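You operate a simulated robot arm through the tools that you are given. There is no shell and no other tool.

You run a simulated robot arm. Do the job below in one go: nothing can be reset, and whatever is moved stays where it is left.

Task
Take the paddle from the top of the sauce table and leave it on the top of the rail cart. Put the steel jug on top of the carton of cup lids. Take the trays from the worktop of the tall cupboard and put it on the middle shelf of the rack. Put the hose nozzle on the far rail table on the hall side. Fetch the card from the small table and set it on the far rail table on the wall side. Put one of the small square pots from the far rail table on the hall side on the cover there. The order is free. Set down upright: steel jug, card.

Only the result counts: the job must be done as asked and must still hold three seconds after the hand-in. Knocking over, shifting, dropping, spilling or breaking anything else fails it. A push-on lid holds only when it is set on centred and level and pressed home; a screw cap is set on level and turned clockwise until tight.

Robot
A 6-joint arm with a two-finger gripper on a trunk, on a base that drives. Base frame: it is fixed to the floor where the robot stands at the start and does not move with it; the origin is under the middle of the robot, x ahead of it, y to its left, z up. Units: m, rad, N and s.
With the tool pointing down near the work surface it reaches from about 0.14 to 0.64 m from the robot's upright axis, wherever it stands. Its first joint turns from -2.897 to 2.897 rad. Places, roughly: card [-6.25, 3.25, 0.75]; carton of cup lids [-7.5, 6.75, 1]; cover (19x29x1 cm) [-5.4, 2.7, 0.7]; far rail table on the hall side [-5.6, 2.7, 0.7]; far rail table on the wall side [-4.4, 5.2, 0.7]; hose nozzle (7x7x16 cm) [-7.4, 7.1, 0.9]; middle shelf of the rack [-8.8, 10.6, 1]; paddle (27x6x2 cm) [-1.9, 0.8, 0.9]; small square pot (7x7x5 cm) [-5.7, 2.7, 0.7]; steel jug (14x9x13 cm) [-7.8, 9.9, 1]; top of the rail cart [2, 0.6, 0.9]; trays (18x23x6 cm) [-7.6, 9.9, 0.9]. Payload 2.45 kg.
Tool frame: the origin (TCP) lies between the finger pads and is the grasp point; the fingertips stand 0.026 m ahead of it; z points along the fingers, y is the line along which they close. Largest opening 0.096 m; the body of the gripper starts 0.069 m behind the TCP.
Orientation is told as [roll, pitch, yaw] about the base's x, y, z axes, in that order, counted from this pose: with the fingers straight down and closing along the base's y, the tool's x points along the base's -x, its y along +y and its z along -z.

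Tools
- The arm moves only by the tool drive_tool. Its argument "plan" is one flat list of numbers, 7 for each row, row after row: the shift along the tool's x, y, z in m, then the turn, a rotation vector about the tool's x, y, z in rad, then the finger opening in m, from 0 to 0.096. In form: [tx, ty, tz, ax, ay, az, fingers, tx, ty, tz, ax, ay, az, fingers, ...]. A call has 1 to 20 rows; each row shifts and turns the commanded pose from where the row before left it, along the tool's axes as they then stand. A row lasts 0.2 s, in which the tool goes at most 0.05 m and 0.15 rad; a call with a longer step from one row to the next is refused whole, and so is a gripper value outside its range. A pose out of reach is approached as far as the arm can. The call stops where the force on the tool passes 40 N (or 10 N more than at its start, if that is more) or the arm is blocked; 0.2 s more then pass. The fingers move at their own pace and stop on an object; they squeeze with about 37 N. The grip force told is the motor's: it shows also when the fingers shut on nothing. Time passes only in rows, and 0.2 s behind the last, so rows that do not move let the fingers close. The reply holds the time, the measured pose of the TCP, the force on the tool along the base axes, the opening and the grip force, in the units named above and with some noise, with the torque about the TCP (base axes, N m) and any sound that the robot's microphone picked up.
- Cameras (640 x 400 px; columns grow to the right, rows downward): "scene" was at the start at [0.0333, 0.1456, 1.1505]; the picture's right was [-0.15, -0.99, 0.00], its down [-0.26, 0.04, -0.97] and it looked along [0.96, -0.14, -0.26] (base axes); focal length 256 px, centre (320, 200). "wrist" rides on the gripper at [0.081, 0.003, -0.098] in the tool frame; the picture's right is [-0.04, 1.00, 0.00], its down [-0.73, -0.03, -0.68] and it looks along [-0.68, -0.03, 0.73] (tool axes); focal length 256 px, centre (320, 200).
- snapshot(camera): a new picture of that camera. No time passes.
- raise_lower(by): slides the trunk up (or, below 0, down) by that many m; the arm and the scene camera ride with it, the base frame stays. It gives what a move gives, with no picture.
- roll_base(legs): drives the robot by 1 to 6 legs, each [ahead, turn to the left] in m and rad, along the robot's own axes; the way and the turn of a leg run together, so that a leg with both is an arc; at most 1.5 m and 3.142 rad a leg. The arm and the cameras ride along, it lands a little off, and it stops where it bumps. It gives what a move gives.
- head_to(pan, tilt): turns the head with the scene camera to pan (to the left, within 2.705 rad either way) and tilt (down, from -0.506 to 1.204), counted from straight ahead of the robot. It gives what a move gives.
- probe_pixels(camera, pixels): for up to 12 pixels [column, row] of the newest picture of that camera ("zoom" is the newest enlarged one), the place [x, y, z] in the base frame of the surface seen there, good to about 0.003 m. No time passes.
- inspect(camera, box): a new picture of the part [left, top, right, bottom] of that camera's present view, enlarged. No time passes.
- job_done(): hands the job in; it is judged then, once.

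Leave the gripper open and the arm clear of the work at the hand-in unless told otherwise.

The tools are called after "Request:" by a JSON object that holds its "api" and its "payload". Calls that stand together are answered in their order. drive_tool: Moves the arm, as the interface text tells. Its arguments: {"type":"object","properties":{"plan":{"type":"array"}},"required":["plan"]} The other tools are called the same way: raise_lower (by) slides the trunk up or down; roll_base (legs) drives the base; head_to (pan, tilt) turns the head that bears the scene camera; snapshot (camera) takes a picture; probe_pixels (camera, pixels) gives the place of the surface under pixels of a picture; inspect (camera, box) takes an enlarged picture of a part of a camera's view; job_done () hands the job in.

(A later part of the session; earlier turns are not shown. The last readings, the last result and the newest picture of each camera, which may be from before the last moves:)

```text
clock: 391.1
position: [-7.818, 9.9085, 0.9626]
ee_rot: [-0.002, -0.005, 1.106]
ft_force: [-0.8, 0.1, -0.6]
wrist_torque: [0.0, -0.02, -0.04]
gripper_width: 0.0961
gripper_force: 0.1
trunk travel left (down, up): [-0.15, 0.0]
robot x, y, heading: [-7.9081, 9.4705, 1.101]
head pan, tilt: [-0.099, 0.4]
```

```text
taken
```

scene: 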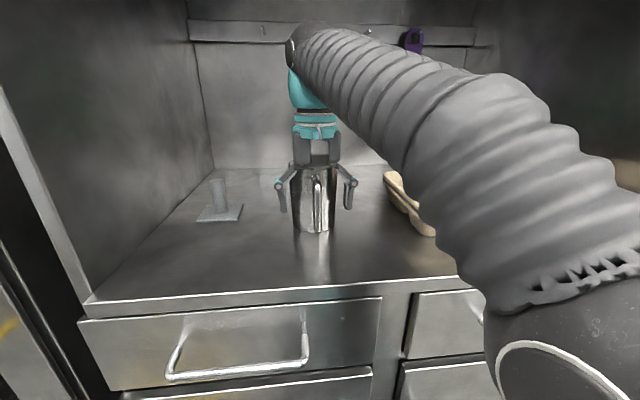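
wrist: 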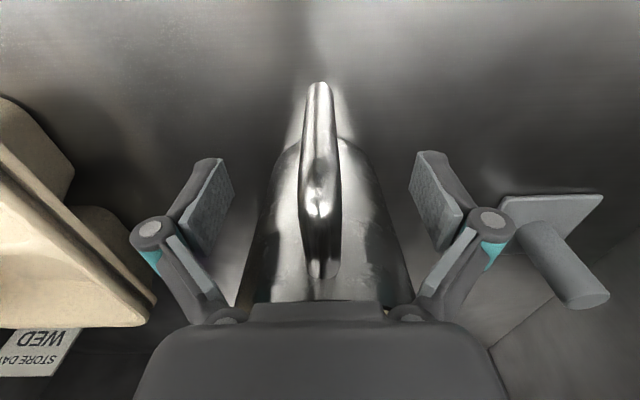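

Symmetric. Slide the last 4.7 cm.

Request:
{"api": "drive_tool", "payload": {"plan": [-0.012, 0, 0, 0, 0, 0, 0.096, -0.012, 0, 0, 0, 0, 0, 0.096, -0.012, 0, 0, 0, 0, 0, 0.096, -0.011, 0, 0, 0, 0, 0, 0.096, 0, 0, 0, 0, 0, 0, 0.096]}}

Request:
{"api": "snapshot", "payload": {"camera": "wrist"}}

Request:
{"api": "inspect", "payload": {"camera": "scene", "box": [240, 110, 400, 250]}}

```text
clock: 392.3
position: [-7.7961, 9.9511, 0.9621]
ee_rot: [-0.002, -0.005, 1.105]
ft_force: [-0.5, -1.0, 1.4]
wrist_torque: [0.13, -0.1, 0.05]
gripper_width: 0.096
gripper_force: 0.1
trunk travel left (down, up): [-0.15, 0.0]
robot x, y, heading: [-7.911, 9.4717, 1.096]
head pan, tilt: [-0.099, 0.4]
```

```text
taken
```

wrist: 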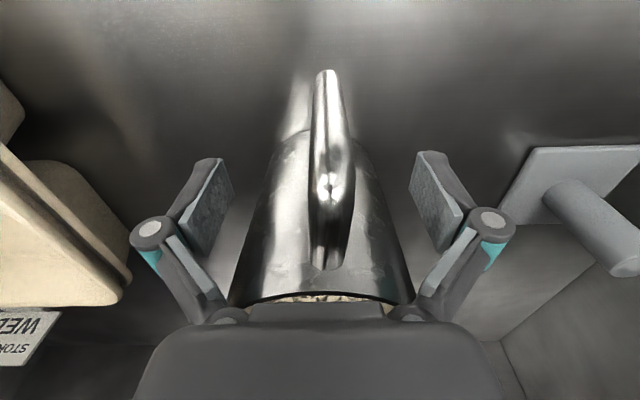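

```text
2.86 times, centred on (320, 180) of scene
```

zoom: 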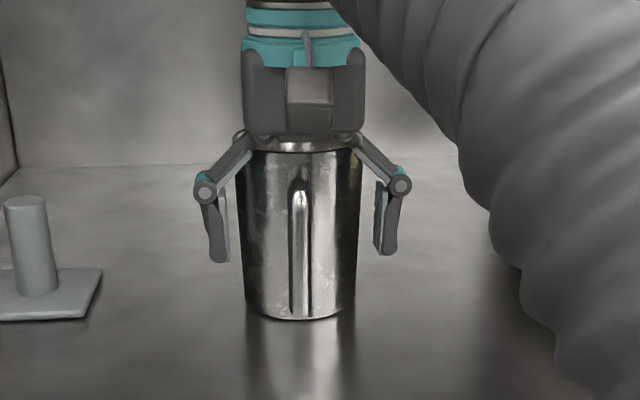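

The jug got nudged back ~4 cm — the finger linkages met its rim (it's still upright). I'll back out straight, then come in higher with the hand tilted so only the finger pads meet the rim.

Request:
{"api": "drive_tool", "payload": {"plan": [0.02, 0, 0, 0, 0, 0, 0.096, 0.03, 0, 0, 0, 0, 0, 0.096, 0.03, 0, 0, 0, 0, 0, 0.096, 0.03, 0, 0, 0, 0, 0, 0.096, 0.03, 0, 0, 0, 0, 0, 0.096, 0, 0, 0, 0, 0, 0, 0.096]}}

Request:
{"api": "snapshot", "payload": {"camera": "scene"}}

Request:
{"api": "snapshot", "payload": {"camera": "wrist"}}

Request:
{"api": "inspect", "payload": {"camera": "scene", "box": [260, 110, 380, 240]}}

```text
clock: 393.7
position: [-7.8598, 9.826, 0.9618]
ee_rot: [-0.001, -0.005, 1.105]
ft_force: [-0.2, -0.1, -0.3]
wrist_torque: [-0.03, -0.04, -0.02]
gripper_width: 0.096
gripper_force: 0.1
trunk travel left (down, up): [-0.15, 0.0]
robot x, y, heading: [-7.9138, 9.4741, 1.097]
head pan, tilt: [-0.099, 0.4]
```

```text
taken
```

scene: 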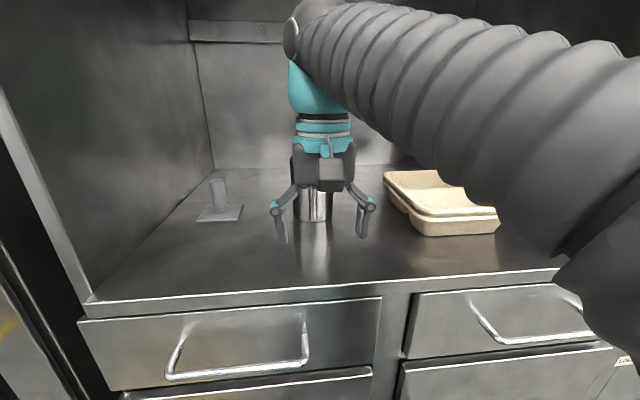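

```text
taken
```

wrist: 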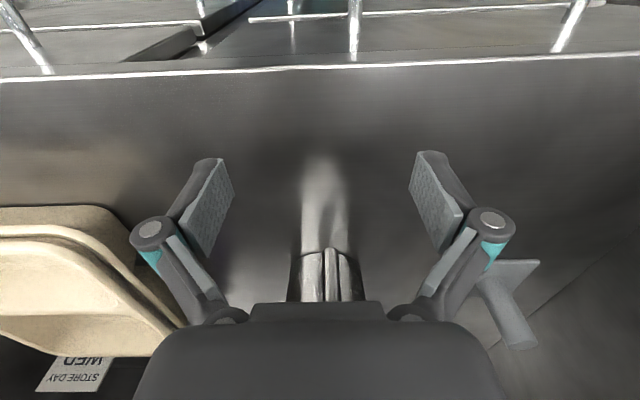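

```text
3.08 times, centred on (320, 175) of scene
```

zoom: 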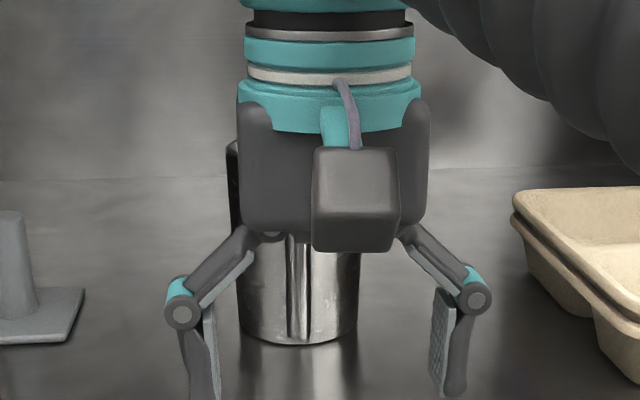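

The camera box and linkages are now clear of the jug. Probe the jug's new place.

Request:
{"api": "probe_pixels", "payload": {"camera": "wrist", "pixels": [[330, 262], [332, 280], [303, 280], [350, 280], [297, 290], [358, 285], [315, 265], [345, 265]]}}

Request:
{"api": "probe_pixels", "payload": {"camera": "zoom", "pixels": [[260, 320], [290, 338], [330, 335], [298, 290], [232, 160], [230, 200], [350, 310]]}}

```text
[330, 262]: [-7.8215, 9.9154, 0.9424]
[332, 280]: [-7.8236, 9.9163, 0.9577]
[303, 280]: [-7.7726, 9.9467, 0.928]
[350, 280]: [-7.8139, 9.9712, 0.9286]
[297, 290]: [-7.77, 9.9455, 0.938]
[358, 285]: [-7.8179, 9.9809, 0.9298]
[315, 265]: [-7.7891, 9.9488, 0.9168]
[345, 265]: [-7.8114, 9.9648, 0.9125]
```

```text
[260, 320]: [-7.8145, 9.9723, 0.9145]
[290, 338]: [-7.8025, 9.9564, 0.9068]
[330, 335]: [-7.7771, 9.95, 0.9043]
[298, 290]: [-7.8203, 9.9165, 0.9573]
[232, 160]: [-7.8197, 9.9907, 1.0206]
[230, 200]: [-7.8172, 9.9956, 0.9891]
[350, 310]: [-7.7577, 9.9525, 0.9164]
```

New jug axis ≈(-7.775,9.990), turned slightly (handle axis 1.006 rad). Yaw the hand to match, go to a start point 13 cm in front at z 0.982, then pitch the hand −0.6 rad (fingers forward-down).

Request:
{"api": "drive_tool", "payload": {"plan": [0, 0, 0, 0, 0, 0.085, 0.096, -0.027, 0.0067, -0.01, 0, 0, 0, 0.096, -0.027, 0.0067, -0.01, 0, 0, 0, 0.096, 0, 0, 0, 0, -0.15, 0, 0.096, 0, 0, 0, 0, -0.15, 0, 0.096, 0, 0, 0, 0, -0.15, 0, 0.096, 0, 0, 0, 0, -0.15, 0, 0.096, 0, 0, 0, 0, 0, 0, 0.096]}}

Request:
{"api": "snapshot", "payload": {"camera": "scene"}}

Request:
{"api": "snapshot", "payload": {"camera": "wrist"}}

```text
clock: 395.5
position: [-7.8431, 9.879, 0.9824]
ee_rot: [0.0, -0.606, 1.021]
ft_force: [0.3, 0.2, 0.3]
wrist_torque: [0.0, -0.01, 0.01]
gripper_width: 0.0959
gripper_force: 0.1
trunk travel left (down, up): [-0.15, 0.0]
robot x, y, heading: [-7.9118, 9.4727, 1.096]
head pan, tilt: [-0.099, 0.4]
```

```text
taken
```

scene: 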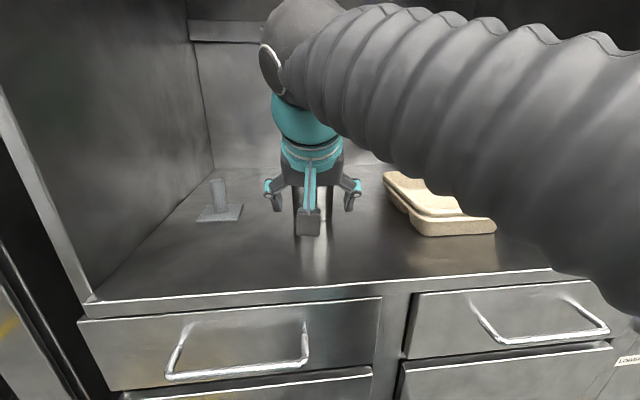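

```text
taken
```

wrist: 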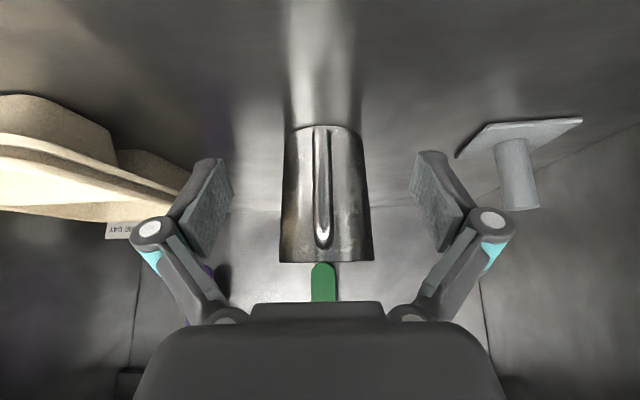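

The jug is centred (about 2 mm off to the left). Slide forward horizontally 8 cm with a 2 mm correction, and check.

Request:
{"api": "drive_tool", "payload": {"plan": [-0.0165, 0.001, 0.0113, 0, 0, 0, 0.096, -0.0165, 0.001, 0.0113, 0, 0, 0, 0.096, -0.0165, 0, 0.0113, 0, 0, 0, 0.096, -0.0165, 0, 0.0113, 0, 0, 0, 0.096, 0, 0, 0, 0, 0, 0, 0.096]}}

Request:
{"api": "snapshot", "payload": {"camera": "wrist"}}

Request:
{"api": "inspect", "payload": {"camera": "scene", "box": [240, 110, 400, 250]}}

```text
clock: 396.7
position: [-7.8016, 9.947, 0.9833]
ee_rot: [-0.002, -0.605, 1.021]
ft_force: [-0.4, 0.3, -0.4]
wrist_torque: [-0.03, -0.01, -0.04]
gripper_width: 0.0961
gripper_force: 0.1
trunk travel left (down, up): [-0.15, 0.0]
robot x, y, heading: [-7.9127, 9.4709, 1.105]
head pan, tilt: [-0.099, 0.4]
```

```text
taken
```

wrist: 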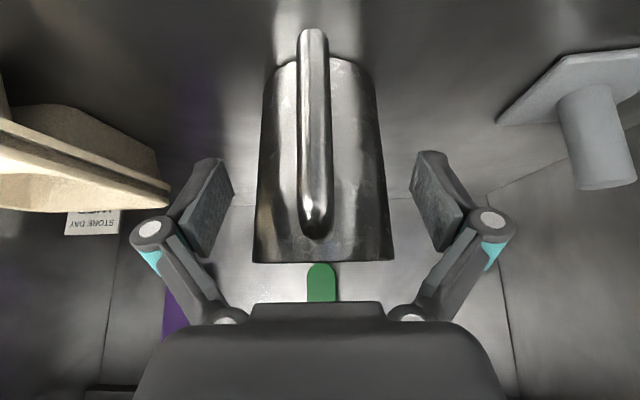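

```text
2.86 times, centred on (320, 180) of scene
```

zoom: 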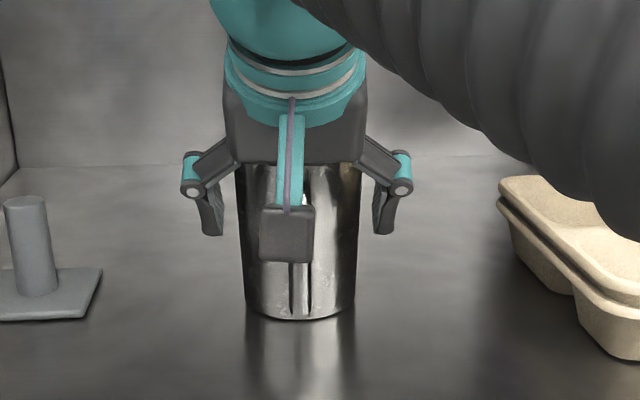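

Still centred. Slide 2.4 cm and check for pushing.

Request:
{"api": "drive_tool", "payload": {"plan": [-0.0099, -0.0005, 0.0068, 0, 0, 0, 0.096, -0.0099, -0.0005, 0.0068, 0, 0, 0, 0.096, 0, 0, 0, 0, 0, 0, 0.096]}}

Request:
{"api": "snapshot", "payload": {"camera": "wrist"}}

Request:
{"api": "probe_pixels", "payload": {"camera": "wrist", "pixels": [[312, 100], [312, 160], [290, 150], [340, 150], [265, 200], [370, 200]]}}

```text
clock: 397.5
position: [-7.7881, 9.9662, 0.983]
ee_rot: [0.001, -0.604, 1.02]
ft_force: [-0.1, -0.4, 0.1]
wrist_torque: [0.02, 0.02, 0.06]
gripper_width: 0.0961
gripper_force: 0.1
trunk travel left (down, up): [-0.15, 0.0]
robot x, y, heading: [-7.9115, 9.4746, 1.099]
head pan, tilt: [-0.099, 0.4]
```

```text
taken
```

wrist: 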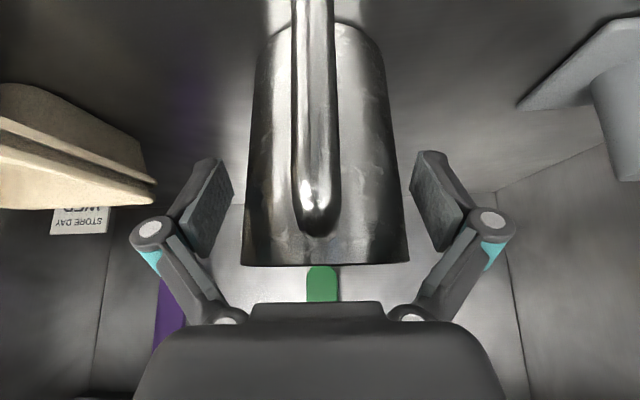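

```text
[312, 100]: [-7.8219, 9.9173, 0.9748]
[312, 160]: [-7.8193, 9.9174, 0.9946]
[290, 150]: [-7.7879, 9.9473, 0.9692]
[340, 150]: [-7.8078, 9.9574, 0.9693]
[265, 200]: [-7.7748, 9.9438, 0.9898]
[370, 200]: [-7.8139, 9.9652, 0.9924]
```

The jug hasn't moved. Slide the last 2.2 cm and verify, then close.

Request:
{"api": "drive_tool", "payload": {"plan": [-0.0091, 0.0003, 0.0062, 0, 0, 0, 0.096, -0.0091, 0.0003, 0.0062, 0, 0, 0, 0.096, 0, 0, 0, 0, 0, 0, 0.096]}}

Request:
{"api": "snapshot", "payload": {"camera": "wrist"}}

Request:
{"api": "probe_pixels", "payload": {"camera": "wrist", "pixels": [[312, 100], [312, 160], [260, 220], [385, 220]]}}

Request:
{"api": "inspect", "payload": {"camera": "scene", "box": [240, 110, 400, 250]}}

```text
clock: 398.3
position: [-7.7771, 9.9864, 0.9833]
ee_rot: [-0.001, -0.604, 1.021]
ft_force: [0.2, 0.6, -0.4]
wrist_torque: [-0.01, 0.0, -0.02]
gripper_width: 0.0957
gripper_force: 0.0
trunk travel left (down, up): [-0.15, 0.0]
robot x, y, heading: [-7.9104, 9.4711, 1.098]
head pan, tilt: [-0.099, 0.4]
```

```text
taken
```

wrist: 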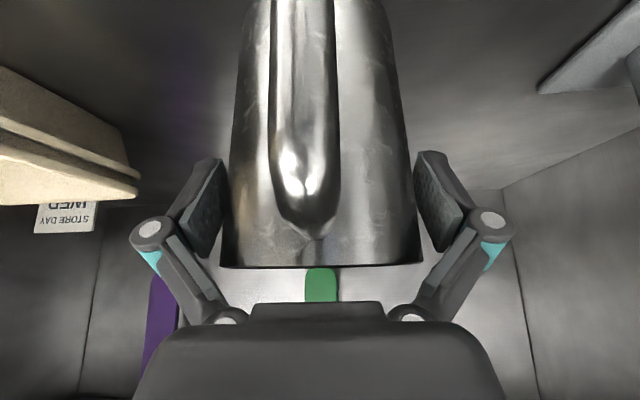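

```text
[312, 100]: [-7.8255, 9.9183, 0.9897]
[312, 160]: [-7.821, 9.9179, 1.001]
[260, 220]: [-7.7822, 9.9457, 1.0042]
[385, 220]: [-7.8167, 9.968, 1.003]
```

```text
2.86 times, centred on (320, 180) of scene
```

zoom: 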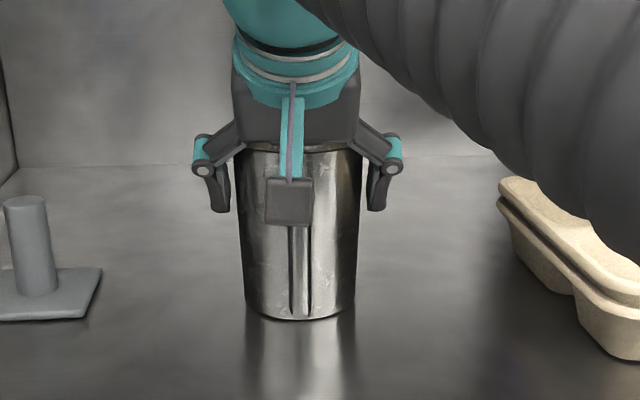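

The jug is untouched and between the pads. Close the fingers.

Request:
{"api": "drive_tool", "payload": {"plan": [0, 0, 0, 0, 0, 0, 0.088, 0, 0, 0, 0, 0, 0, 0.08, 0, 0, 0, 0, 0, 0, 0.07, 0, 0, 0, 0, 0, 0, 0.07]}}

Request:
{"api": "snapshot", "payload": {"camera": "wrist"}}

```text
clock: 399.3
position: [-7.7768, 9.9874, 0.983]
ee_rot: [0.0, -0.605, 1.021]
ft_force: [0.6, -1.3, 2.9]
wrist_torque: [-0.09, -0.05, 0.0]
gripper_width: 0.0869
gripper_force: 37.0
trunk travel left (down, up): [-0.15, 0.0]
robot x, y, heading: [-7.9117, 9.4726, 1.094]
head pan, tilt: [-0.099, 0.4]
```

```text
taken
```

wrist: 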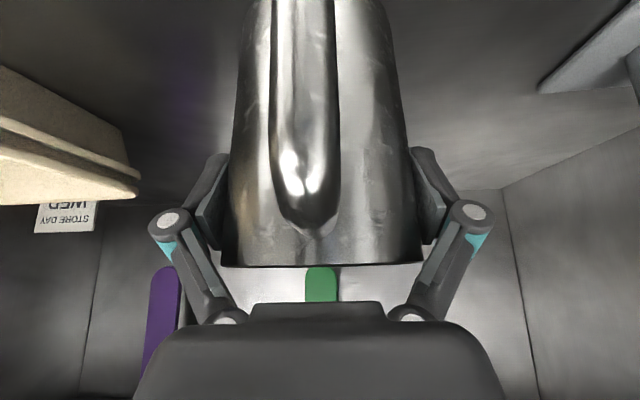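

Gripped at 87 mm. Lift 2.5 cm straight up and check.

Request:
{"api": "drive_tool", "payload": {"plan": [-0.0057, 0, -0.0082, 0, 0, 0, 0.07, -0.0085, 0, -0.0123, 0, 0, 0, 0.07, 0, 0, 0, 0, 0, 0, 0.07]}}

Request:
{"api": "snapshot", "payload": {"camera": "scene"}}

Request:
{"api": "snapshot", "payload": {"camera": "wrist"}}

```text
clock: 400.1
position: [-7.7781, 9.9861, 1.0088]
ee_rot: [-0.002, -0.604, 1.021]
ft_force: [0.2, -0.1, -6.1]
wrist_torque: [0.02, -0.02, 0.0]
gripper_width: 0.0865
gripper_force: 36.9
trunk travel left (down, up): [-0.15, 0.0]
robot x, y, heading: [-7.9148, 9.4732, 1.098]
head pan, tilt: [-0.099, 0.4]
```

```text
taken
```

scene: 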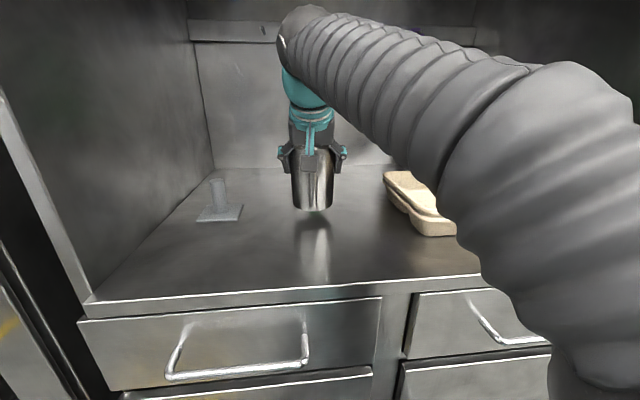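

```text
taken
```

wrist: 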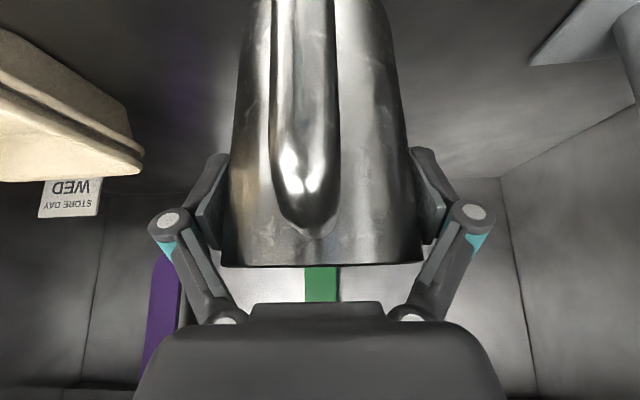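

The jug hangs steady (6 N). Draw it back 14 cm out of the niche, then reverse the base.

Request:
{"api": "drive_tool", "payload": {"plan": [0.0247, 0, -0.0171, 0, 0, 0, 0.07, 0.0288, 0, -0.0199, 0, 0, 0, 0.07, 0.0288, 0, -0.0199, 0, 0, 0, 0.07, 0.0288, 0, -0.0199, 0, 0, 0, 0.07, 0, 0, 0, 0, 0, 0, 0.07]}}

Request:
{"api": "snapshot", "payload": {"camera": "wrist"}}

Request:
{"api": "roll_base", "payload": {"legs": [[-0.5, 0]]}}

Request:
{"api": "snapshot", "payload": {"camera": "scene"}}

```text
clock: 401.3
position: [-7.8479, 9.8717, 1.0094]
ee_rot: [-0.003, -0.603, 1.02]
ft_force: [0.0, -0.3, -6.0]
wrist_torque: [0.07, -0.03, 0.02]
gripper_width: 0.0868
gripper_force: 36.4
trunk travel left (down, up): [-0.15, 0.0]
robot x, y, heading: [-7.9124, 9.4707, 1.094]
head pan, tilt: [-0.099, 0.4]
```

```text
taken
```

wrist: 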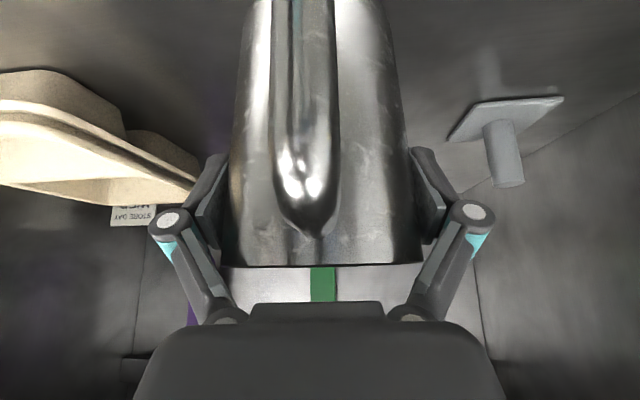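

```text
clock: 404.3
position: [-8.0743, 9.4285, 1.0096]
ee_rot: [-0.003, -0.605, 1.01]
ft_force: [0.0, 0.1, -6.5]
wrist_torque: [0.03, -0.09, -0.03]
gripper_width: 0.0869
gripper_force: 36.9
trunk travel left (down, up): [-0.15, 0.0]
robot x, y, heading: [-8.143, 9.0289, 1.084]
head pan, tilt: [-0.099, 0.4]
```

```text
taken
```

scene: 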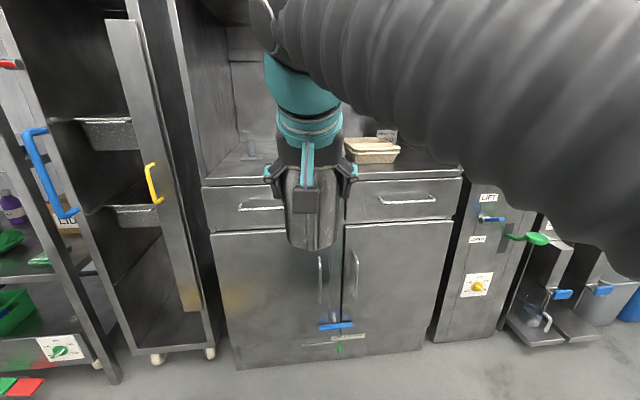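

Before heading for the carton I want the jug higher (its bottom is at about 0.924, the carton top ≈0.927). Try raising 6 cm.

Request:
{"api": "drive_tool", "payload": {"plan": [-0.0171, 0, -0.0247, 0, 0, 0, 0.07, -0.0171, 0, -0.0247, 0, 0, 0, 0.07, 0, 0, 0, 0, 0, 0, 0.07]}}

```text
clock: 405.1
position: [-8.0736, 9.4292, 1.07]
ee_rot: [-0.001, -0.604, 1.012]
ft_force: [-0.4, 0.5, -6.2]
wrist_torque: [0.04, -0.04, -0.01]
gripper_width: 0.0865
gripper_force: 36.7
trunk travel left (down, up): [-0.15, 0.0]
robot x, y, heading: [-8.1449, 9.0309, 1.086]
head pan, tilt: [-0.099, 0.4]
```

Reached z 1.07 (jug bottom ≈0.985). Drive towards the carton table and look.

Request:
{"api": "roll_base", "payload": {"legs": [[0, -2.58], [1.0, 0], [0.8, 0]]}}

Request:
{"api": "head_to", "payload": {"pan": 0.9, "tilt": 0.3}}

Request:
{"api": "snapshot", "payload": {"camera": "scene"}}

Request:
{"api": "inspect", "payload": {"camera": "scene", "box": [200, 80, 440, 240]}}

```text
clock: 420.2
position: [-7.7771, 6.8732, 1.0698]
ee_rot: [-0.001, -0.604, -1.54]
ft_force: [1.0, -0.4, -5.4]
wrist_torque: [-0.03, -0.02, 0.01]
gripper_width: 0.0865
gripper_force: 36.6
trunk travel left (down, up): [-0.15, 0.0]
robot x, y, heading: [-7.941, 7.2426, -1.468]
head pan, tilt: [-0.099, 0.4]
```

```text
clock: 421.4
position: [-7.7768, 6.8742, 1.0688]
ee_rot: [-0.002, -0.604, -1.54]
ft_force: [-0.3, -0.6, -5.9]
wrist_torque: [-0.03, 0.01, -0.02]
gripper_width: 0.0865
gripper_force: 36.7
trunk travel left (down, up): [-0.15, 0.0]
robot x, y, heading: [-7.9434, 7.2443, -1.461]
head pan, tilt: [0.901, 0.3]
```

```text
taken
```

scene: 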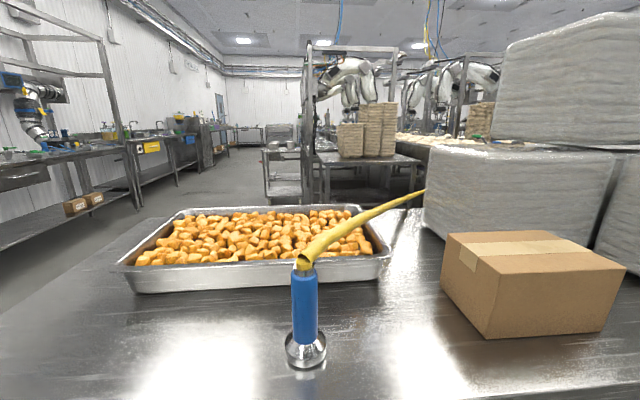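

```text
2.50 times, centred on (320, 160) of scene
```

zoom: 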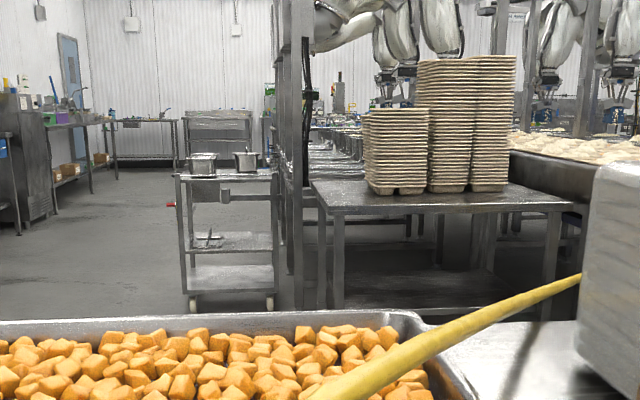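

I see the carton at (530,280), the nozzle with its yellow hose at (305,310). Probe the carton top and the hose.

Request:
{"api": "probe_pixels", "payload": {"camera": "scene", "pixels": [[450, 237], [488, 272], [620, 266], [555, 233], [530, 255], [500, 250], [580, 262], [485, 335], [605, 330], [305, 262], [340, 235], [420, 193]]}}

Request:
{"api": "head_to", "payload": {"pan": 0.5, "tilt": 0.35}}

Request:
{"api": "snapshot", "payload": {"camera": "scene"}}

```text
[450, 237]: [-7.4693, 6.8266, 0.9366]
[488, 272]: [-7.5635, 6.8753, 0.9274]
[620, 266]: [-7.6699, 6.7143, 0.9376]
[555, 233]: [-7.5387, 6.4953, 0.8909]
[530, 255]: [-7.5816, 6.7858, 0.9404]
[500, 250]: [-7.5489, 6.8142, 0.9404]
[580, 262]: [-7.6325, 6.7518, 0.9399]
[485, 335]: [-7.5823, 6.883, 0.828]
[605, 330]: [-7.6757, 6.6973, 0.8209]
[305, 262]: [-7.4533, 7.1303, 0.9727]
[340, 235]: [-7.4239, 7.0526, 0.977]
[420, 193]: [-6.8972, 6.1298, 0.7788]
```

```text
clock: 422.3
position: [-7.7764, 6.8733, 1.0699]
ee_rot: [-0.002, -0.603, -1.537]
ft_force: [0.4, -0.9, -6.5]
wrist_torque: [-0.08, 0.04, 0.03]
gripper_width: 0.0868
gripper_force: 36.7
trunk travel left (down, up): [-0.15, 0.0]
robot x, y, heading: [-7.9445, 7.2446, -1.46]
head pan, tilt: [0.499, 0.351]
```

```text
taken
```

scene: 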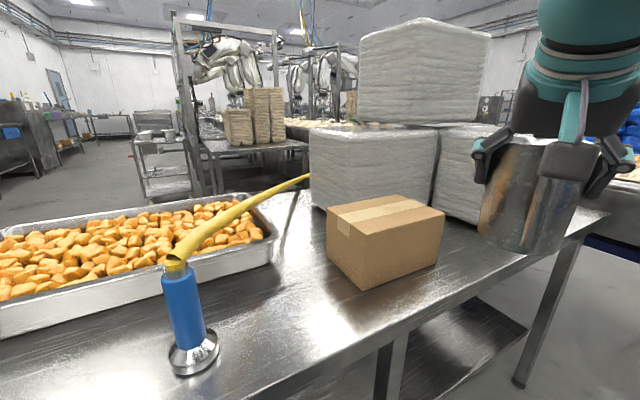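

Probe the carton top corners again from this better view.

Request:
{"api": "probe_pixels", "payload": {"camera": "scene", "pixels": [[330, 209], [394, 197], [440, 215], [366, 233], [385, 215], [350, 222], [405, 225], [360, 204], [420, 206], [440, 190], [330, 170], [450, 225]]}}

Request:
{"api": "inspect", "payload": {"camera": "scene", "box": [140, 140, 460, 390]}}

```text
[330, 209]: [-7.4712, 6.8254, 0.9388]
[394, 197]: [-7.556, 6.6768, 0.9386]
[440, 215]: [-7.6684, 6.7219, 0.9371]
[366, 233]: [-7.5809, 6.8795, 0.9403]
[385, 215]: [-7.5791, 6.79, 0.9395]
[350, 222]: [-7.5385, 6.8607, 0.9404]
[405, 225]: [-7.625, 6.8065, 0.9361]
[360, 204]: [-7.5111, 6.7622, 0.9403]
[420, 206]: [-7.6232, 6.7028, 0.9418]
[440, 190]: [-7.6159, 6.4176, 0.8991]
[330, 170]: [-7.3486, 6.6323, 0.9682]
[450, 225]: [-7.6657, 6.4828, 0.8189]
```

```text
1.60 times, centred on (300, 265) of scene
```

zoom: 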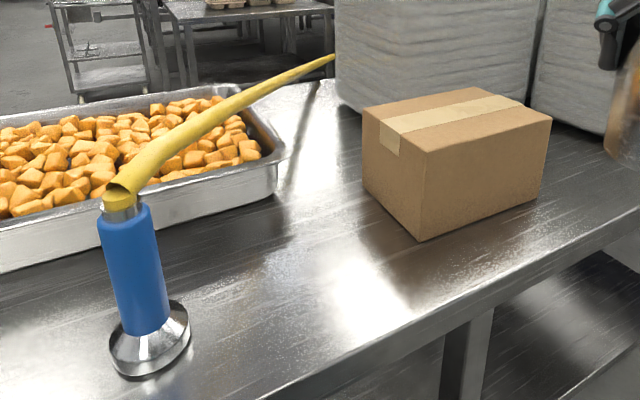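

Carton top z≈0.940, centre ≈(-7.569,6.776), 12×17 cm. Turn left 0.55 and roll 0.1 m closer.

Request:
{"api": "roll_base", "payload": {"legs": [[0, 0.55], [0.1, 0]]}}

Request:
{"api": "head_to", "payload": {"pan": 0.1, "tilt": 0.5}}

Request:
{"api": "snapshot", "payload": {"camera": "scene"}}

```text
clock: 424.9
position: [-7.551, 6.9286, 1.0699]
ee_rot: [-0.002, -0.604, -1.003]
ft_force: [-0.6, 0.4, -5.5]
wrist_torque: [-0.02, -0.05, 0.02]
gripper_width: 0.0866
gripper_force: 36.4
trunk travel left (down, up): [-0.15, 0.0]
robot x, y, heading: [-7.8798, 7.1611, -0.932]
head pan, tilt: [0.499, 0.351]
```

```text
clock: 425.8
position: [-7.5499, 6.9293, 1.0695]
ee_rot: [0.0, -0.604, -1.002]
ft_force: [0.2, -0.1, -6.6]
wrist_torque: [-0.03, -0.02, 0.01]
gripper_width: 0.0868
gripper_force: 36.9
trunk travel left (down, up): [-0.15, 0.0]
robot x, y, heading: [-7.8817, 7.1604, -0.926]
head pan, tilt: [0.099, 0.499]
```

```text
taken
```

scene: 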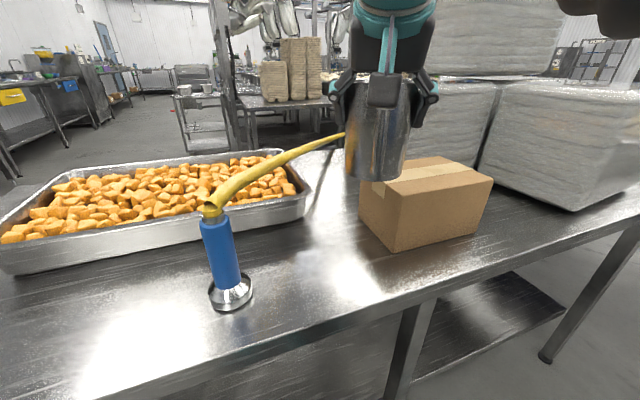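

Move the jug over the carton's centre: 11.9 cm forward and 9.9 cm right in tool terms, staying at z 1.07.

Request:
{"api": "drive_tool", "payload": {"plan": [-0.0195, -0.0197, 0.0135, 0, 0, 0, 0.07, -0.0195, -0.0197, 0.0135, 0, 0, 0, 0.07, -0.0195, -0.0197, 0.0135, 0, 0, 0, 0.07, -0.0195, -0.0197, 0.0135, 0, 0, 0, 0.07, -0.0195, -0.0197, 0.0135, 0, 0, 0, 0.07, 0, 0, 0, 0, 0, 0, 0.07]}}

Request:
{"api": "snapshot", "payload": {"camera": "scene"}}

Request:
{"api": "snapshot", "payload": {"camera": "wrist"}}

```text
clock: 427.2
position: [-7.569, 6.7768, 1.0694]
ee_rot: [-0.002, -0.603, -1.003]
ft_force: [-0.4, -0.4, -5.1]
wrist_torque: [-0.04, 0.0, 0.0]
gripper_width: 0.0866
gripper_force: 37.2
trunk travel left (down, up): [-0.15, 0.0]
robot x, y, heading: [-7.8806, 7.1635, -0.927]
head pan, tilt: [0.099, 0.499]
```

```text
taken
```

scene: 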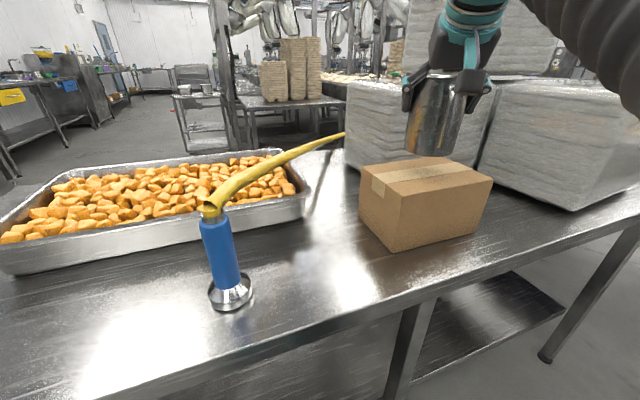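

```text
taken
```

wrist: 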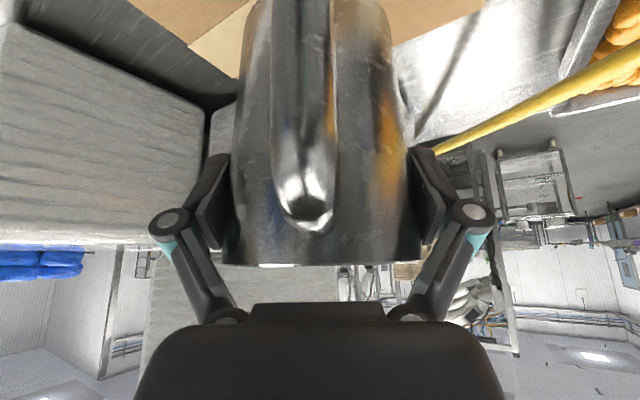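

Jug is over the carton. Lower 3 cm, then feel for contact.

Request:
{"api": "drive_tool", "payload": {"plan": [0.0085, 0, 0.0123, 0, 0, 0, 0.07, 0.0085, 0, 0.0123, 0, 0, 0, 0.07, 0, 0, 0, 0, 0, 0, 0.07]}}

Request:
{"api": "snapshot", "payload": {"camera": "scene"}}

Request:
{"api": "drive_tool", "payload": {"plan": [0.0017, 0, 0.0025, 0, 0, 0, 0.07, 0, 0, 0, 0, 0, 0, 0.07]}}

Request:
{"api": "drive_tool", "payload": {"plan": [0.0017, 0, 0.0025, 0, 0, 0, 0.07, 0, 0, 0, 0, 0, 0, 0.07]}}

```text
clock: 428.0
position: [-7.5689, 6.7761, 1.0384]
ee_rot: [-0.001, -0.603, -1.004]
ft_force: [-0.3, 0.4, -5.8]
wrist_torque: [-0.04, -0.04, 0.0]
gripper_width: 0.0867
gripper_force: 37.6
trunk travel left (down, up): [-0.15, 0.0]
robot x, y, heading: [-7.8828, 7.1647, -0.929]
head pan, tilt: [0.099, 0.499]
```

```text
taken
```

scene: 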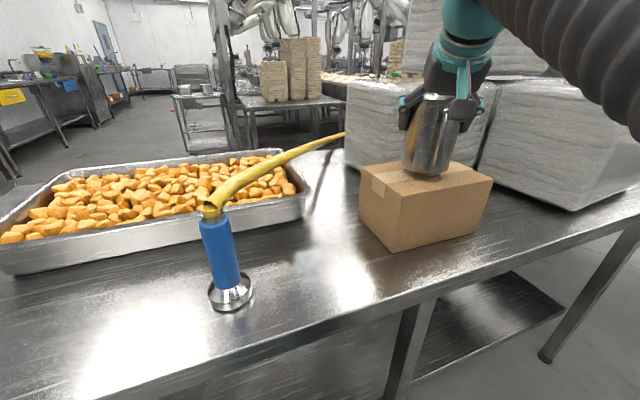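

```text
clock: 428.6
position: [-7.5708, 6.776, 1.0355]
ee_rot: [-0.003, -0.604, -1.002]
ft_force: [-0.1, 0.0, -6.1]
wrist_torque: [-0.02, 0.0, -0.01]
gripper_width: 0.0866
gripper_force: 36.8
trunk travel left (down, up): [-0.15, 0.0]
robot x, y, heading: [-7.8843, 7.1617, -0.929]
head pan, tilt: [0.099, 0.499]
```

```text
clock: 429.2
position: [-7.5696, 6.7762, 1.0336]
ee_rot: [-0.003, -0.604, -1.004]
ft_force: [0.0, 1.2, -5.7]
wrist_torque: [-0.05, -0.01, 0.0]
gripper_width: 0.0869
gripper_force: 36.8
trunk travel left (down, up): [-0.15, 0.0]
robot x, y, heading: [-7.8797, 7.1628, -0.928]
head pan, tilt: [0.099, 0.499]
```

Request:
{"api": "drive_tool", "payload": {"plan": [0.0014, 0, 0.002, 0, 0, 0, 0.07, 0, 0, 0, 0, 0, 0, 0.07]}}

Request:
{"api": "drive_tool", "payload": {"plan": [0.0014, 0, 0.002, 0, 0, 0, 0.07, 0, 0, 0, 0, 0, 0, 0.07]}}

Request:
{"api": "inspect", "payload": {"camera": "scene", "box": [340, 60, 520, 260]}}

```text
clock: 429.8
position: [-7.5702, 6.7763, 1.0303]
ee_rot: [-0.002, -0.604, -1.004]
ft_force: [0.0, 0.3, -5.7]
wrist_torque: [-0.03, -0.01, 0.02]
gripper_width: 0.0867
gripper_force: 36.8
trunk travel left (down, up): [-0.15, 0.0]
robot x, y, heading: [-7.8829, 7.1613, -0.929]
head pan, tilt: [0.099, 0.499]
```

```text
clock: 430.4
position: [-7.5706, 6.7757, 1.0286]
ee_rot: [-0.002, -0.603, -1.006]
ft_force: [0.2, 0.3, -6.2]
wrist_torque: [-0.04, -0.04, 0.0]
gripper_width: 0.0868
gripper_force: 36.7
trunk travel left (down, up): [-0.15, 0.0]
robot x, y, heading: [-7.8838, 7.1609, -0.926]
head pan, tilt: [0.099, 0.499]
```

```text
2.00 times, centred on (430, 160) of scene
```

zoom: 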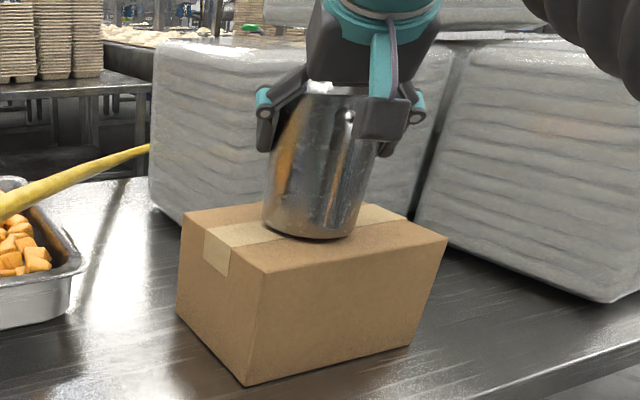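

Request:
{"api": "drive_tool", "payload": {"plan": [0.0011, 0, 0.0016, 0, 0, 0, 0.07, 0, 0, 0, 0, 0, 0, 0.07]}}

Request:
{"api": "drive_tool", "payload": {"plan": [0.0011, 0, 0.0016, 0, 0, 0, 0.07, 0, 0, 0, 0, 0, 0, 0.07]}}

Request:
{"api": "drive_tool", "payload": {"plan": [0.0011, 0, 0.0016, 0, 0, 0, 0.07, 0, 0, 0, 0, 0, 0, 0.07]}}

```text
clock: 431.0
position: [-7.5704, 6.776, 1.0261]
ee_rot: [-0.001, -0.603, -1.003]
ft_force: [0.4, 0.1, -5.4]
wrist_torque: [-0.07, -0.04, -0.01]
gripper_width: 0.0866
gripper_force: 36.9
trunk travel left (down, up): [-0.15, 0.0]
robot x, y, heading: [-7.8782, 7.1624, -0.931]
head pan, tilt: [0.099, 0.499]
```

```text
clock: 431.6
position: [-7.5706, 6.7756, 1.0259]
ee_rot: [-0.002, -0.603, -1.004]
ft_force: [-0.4, 0.2, -5.9]
wrist_torque: [-0.02, -0.03, -0.03]
gripper_width: 0.0868
gripper_force: 37.0
trunk travel left (down, up): [-0.15, 0.0]
robot x, y, heading: [-7.8817, 7.1603, -0.93]
head pan, tilt: [0.099, 0.499]
```

```text
clock: 432.2
position: [-7.5703, 6.7748, 1.0239]
ee_rot: [-0.002, -0.602, -1.003]
ft_force: [-0.6, 0.4, -3.6]
wrist_torque: [0.0, 0.08, 0.01]
gripper_width: 0.0867
gripper_force: 37.9
trunk travel left (down, up): [-0.15, 0.0]
robot x, y, heading: [-7.8798, 7.161, -0.929]
head pan, tilt: [0.099, 0.499]
```

Contact is starting. One more small step.

Request:
{"api": "drive_tool", "payload": {"plan": [0.0009, 0, 0.0012, 0, 0, 0, 0.07, 0, 0, 0, 0, 0, 0, 0.07]}}

Request:
{"api": "snapshot", "payload": {"camera": "scene"}}

```text
clock: 432.8
position: [-7.5704, 6.7756, 1.0241]
ee_rot: [0.0, -0.607, -1.005]
ft_force: [-0.2, -2.2, 12.4]
wrist_torque: [0.2, 0.4, 0.07]
gripper_width: 0.0869
gripper_force: 37.0
trunk travel left (down, up): [-0.15, 0.0]
robot x, y, heading: [-7.8813, 7.164, -0.931]
head pan, tilt: [0.099, 0.499]
```

```text
taken
```

scene: 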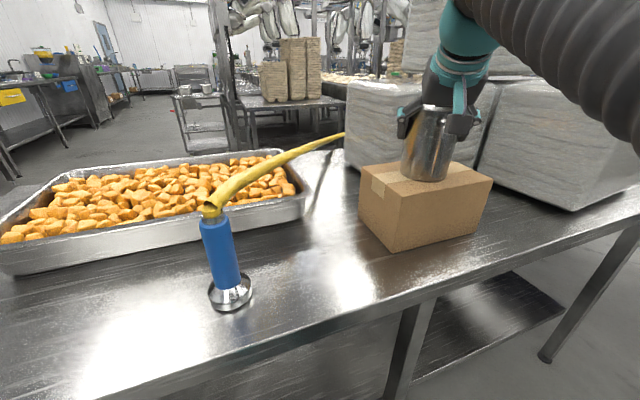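

Seated (12 N up). Ease 1 mm, open fully, then slide straight back out the way the hand came in.

Request:
{"api": "drive_tool", "payload": {"plan": [-0.0006, 0, -0.0008, 0, 0, 0, 0.07, 0, 0, 0, 0, 0, 0, 0.09, 0, 0, 0, 0, 0, 0, 0.096, 0, 0, 0, 0, 0, 0, 0.096]}}

Request:
{"api": "snapshot", "payload": {"camera": "wrist"}}

Request:
{"api": "inspect", "payload": {"camera": "scene", "box": [340, 60, 520, 260]}}

```text
clock: 433.8
position: [-7.5695, 6.7768, 1.0234]
ee_rot: [-0.003, -0.603, -1.002]
ft_force: [0.2, 0.8, -1.0]
wrist_torque: [0.01, 0.02, 0.0]
gripper_width: 0.0962
gripper_force: 0.2
trunk travel left (down, up): [-0.15, 0.0]
robot x, y, heading: [-7.8839, 7.1634, -0.927]
head pan, tilt: [0.099, 0.499]
```

```text
taken
```

wrist: 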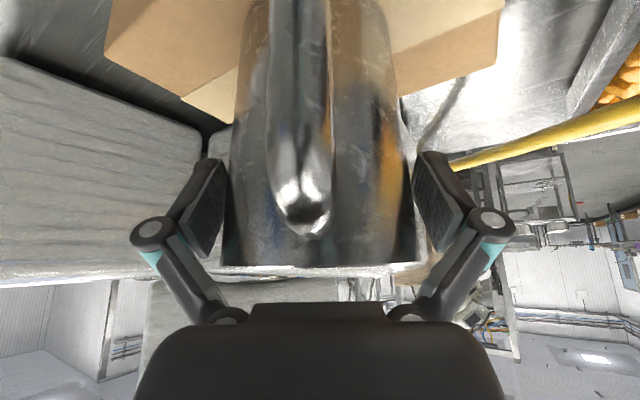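

```text
2.00 times, centred on (430, 160) of scene
```

zoom: 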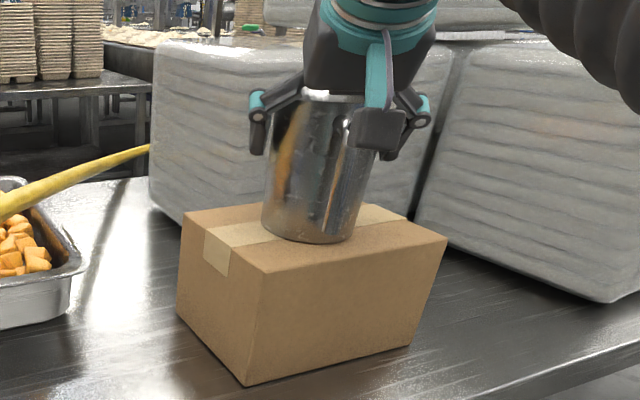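

Released. Withdraw backwards 6 cm slowly and check the jug stays.

Request:
{"api": "drive_tool", "payload": {"plan": [0.0082, 0, -0.0057, 0, 0, 0, 0.096, 0.0123, 0, -0.0085, 0, 0, 0, 0.096, 0.0123, 0, -0.0085, 0, 0, 0, 0.096, 0.0164, 0, -0.0114, 0, 0, 0, 0.096, 0, 0, 0, 0, 0, 0, 0.096]}}

Request:
{"api": "snapshot", "payload": {"camera": "wrist"}}

Request:
{"api": "inspect", "payload": {"camera": "scene", "box": [340, 60, 520, 260]}}

```text
clock: 435.0
position: [-7.6023, 6.8275, 1.0224]
ee_rot: [-0.001, -0.604, -1.003]
ft_force: [-0.3, -0.4, -0.3]
wrist_torque: [-0.01, 0.03, 0.0]
gripper_width: 0.0962
gripper_force: 0.0
trunk travel left (down, up): [-0.15, 0.0]
robot x, y, heading: [-7.8798, 7.1625, -0.929]
head pan, tilt: [0.099, 0.499]
```

```text
taken
```

wrist: 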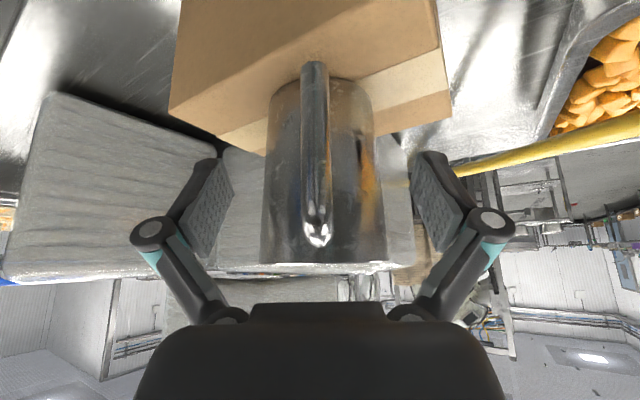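

```text
2.00 times, centred on (430, 160) of scene
```

zoom: 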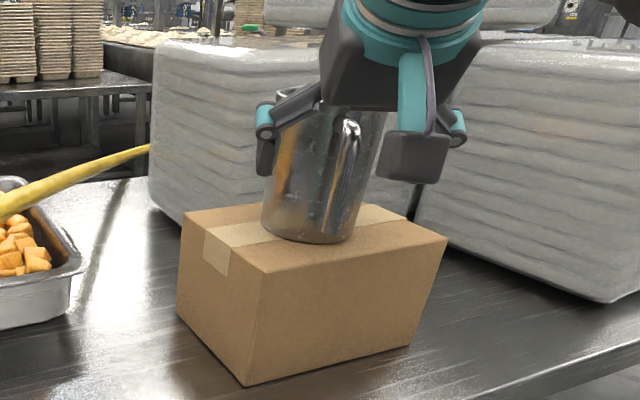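

The jug stands on the carton. Withdraw fully and straighten the hand.

Request:
{"api": "drive_tool", "payload": {"plan": [0.0247, 0, -0.0171, 0, 0, 0, 0.096, 0.0288, 0, -0.0199, 0, 0, 0, 0.096, 0.0247, 0, -0.0171, 0, 0, 0, 0.096, 0, 0, 0, 0, 0.15, 0, 0.096, 0, 0, 0, 0, 0.15, 0, 0.096, 0, 0, 0, 0, 0.15, 0, 0.096, 0, 0, 0, 0, 0.15, 0, 0.096, 0, 0, 0, 0, 0, 0, 0.096]}}

Request:
{"api": "snapshot", "payload": {"camera": "scene"}}

```text
clock: 436.8
position: [-7.653, 6.9054, 1.0111]
ee_rot: [0.0, -0.006, -1.004]
ft_force: [0.2, 0.5, 0.2]
wrist_torque: [0.02, 0.01, 0.0]
gripper_width: 0.0958
gripper_force: 0.0
out of reach, approached as far as the arm can: row 7
trunk travel left (down, up): [-0.15, 0.0]
robot x, y, heading: [-7.8838, 7.1628, -0.928]
head pan, tilt: [0.099, 0.499]
```

```text
taken
```

scene: 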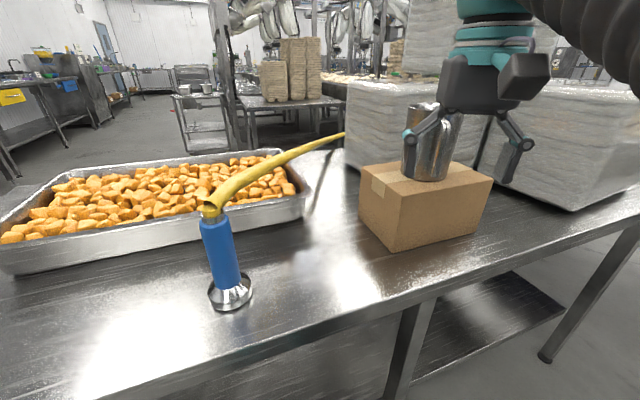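

Jug done. While here, enlarge and probe the nozzle and hose for later.

Request:
{"api": "inspect", "payload": {"camera": "scene", "box": [180, 120, 360, 320]}}

Request:
{"api": "probe_pixels", "payload": {"camera": "scene", "pixels": [[212, 205], [220, 240], [228, 275], [230, 300], [245, 185], [280, 163], [310, 148], [340, 135], [215, 292], [247, 288], [205, 225], [235, 255]]}}

```text
2.00 times, centred on (270, 220) of scene
```

zoom: 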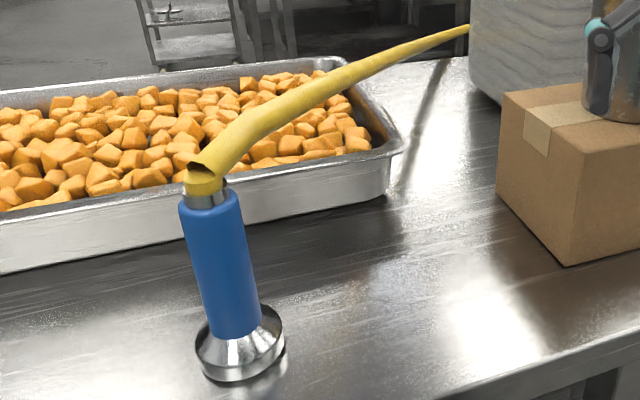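

```text
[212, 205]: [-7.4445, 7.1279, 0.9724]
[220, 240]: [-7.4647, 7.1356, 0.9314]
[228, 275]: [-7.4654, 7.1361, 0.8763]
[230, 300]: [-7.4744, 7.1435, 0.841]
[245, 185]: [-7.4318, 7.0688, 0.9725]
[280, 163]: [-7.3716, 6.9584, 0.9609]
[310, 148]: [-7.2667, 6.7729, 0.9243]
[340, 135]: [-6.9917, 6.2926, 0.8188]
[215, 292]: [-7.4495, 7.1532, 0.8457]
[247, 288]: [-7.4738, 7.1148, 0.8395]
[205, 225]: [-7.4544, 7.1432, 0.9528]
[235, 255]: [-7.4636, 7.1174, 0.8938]
```

The nozzle carries a taut yellow hose toward the line — I'll study that later. First the trays: back off, turn away from the table, and return to the cupboard.

Request:
{"api": "roll_base", "payload": {"legs": [[-0.35, 0], [0, -2.0], [0, -1.74], [1.5, 0]]}}

Request:
{"api": "head_to", "payload": {"pan": 0.0, "tilt": 0.2}}

Request:
{"api": "snapshot", "payload": {"camera": "scene"}}

```text
clock: 455.3
position: [-8.0631, 9.2847, 1.0109]
ee_rot: [0.001, -0.008, 1.461]
ft_force: [0.0, 0.0, -0.1]
wrist_torque: [-0.02, 0.04, -0.02]
gripper_width: 0.096
gripper_force: 0.0
trunk travel left (down, up): [-0.15, 0.0]
robot x, y, heading: [-8.0436, 8.9426, 1.54]
head pan, tilt: [0.099, 0.499]
```

```text
clock: 456.1
position: [-8.0634, 9.2856, 1.0102]
ee_rot: [0.001, -0.008, 1.463]
ft_force: [1.1, 0.3, 0.5]
wrist_torque: [-0.02, -0.03, 0.0]
gripper_width: 0.0962
gripper_force: 0.1
trunk travel left (down, up): [-0.15, 0.0]
robot x, y, heading: [-8.0426, 8.9392, 1.54]
head pan, tilt: [0.0, 0.201]
```

```text
taken
```

scene: 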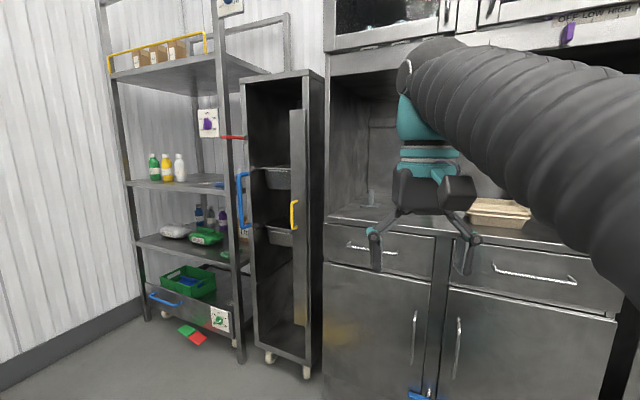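

Turn to face the cupboard squarely and roll 0.4 m closer, then look at the trays from the wrist.

Request:
{"api": "roll_base", "payload": {"legs": [[0, -0.44], [0.42, 0]]}}

Request:
{"api": "head_to", "payload": {"pan": -0.2, "tilt": 0.45}}

Request:
{"api": "snapshot", "payload": {"camera": "scene"}}

Request:
{"api": "snapshot", "payload": {"camera": "wrist"}}

```text
clock: 459.9
position: [-7.7237, 9.6272, 1.0109]
ee_rot: [0.0, -0.007, 1.019]
ft_force: [-0.1, 0.0, 0.0]
wrist_torque: [0.01, 0.01, -0.03]
gripper_width: 0.0958
gripper_force: 0.1
trunk travel left (down, up): [-0.15, 0.0]
robot x, y, heading: [-7.8549, 9.3068, 1.093]
head pan, tilt: [0.0, 0.201]
```

```text
clock: 460.7
position: [-7.7244, 9.628, 1.0108]
ee_rot: [-0.001, -0.009, 1.021]
ft_force: [-0.1, -0.1, 0.4]
wrist_torque: [0.02, -0.01, -0.02]
gripper_width: 0.096
gripper_force: 0.1
trunk travel left (down, up): [-0.15, 0.0]
robot x, y, heading: [-7.8579, 9.308, 1.097]
head pan, tilt: [-0.201, 0.45]
```

```text
taken
```

scene: 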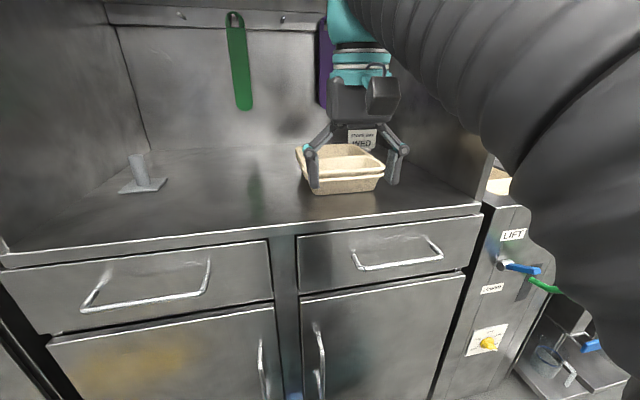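

```text
taken
```

wrist: 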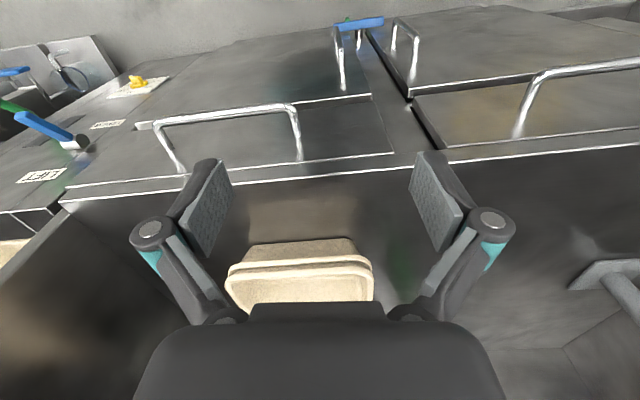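

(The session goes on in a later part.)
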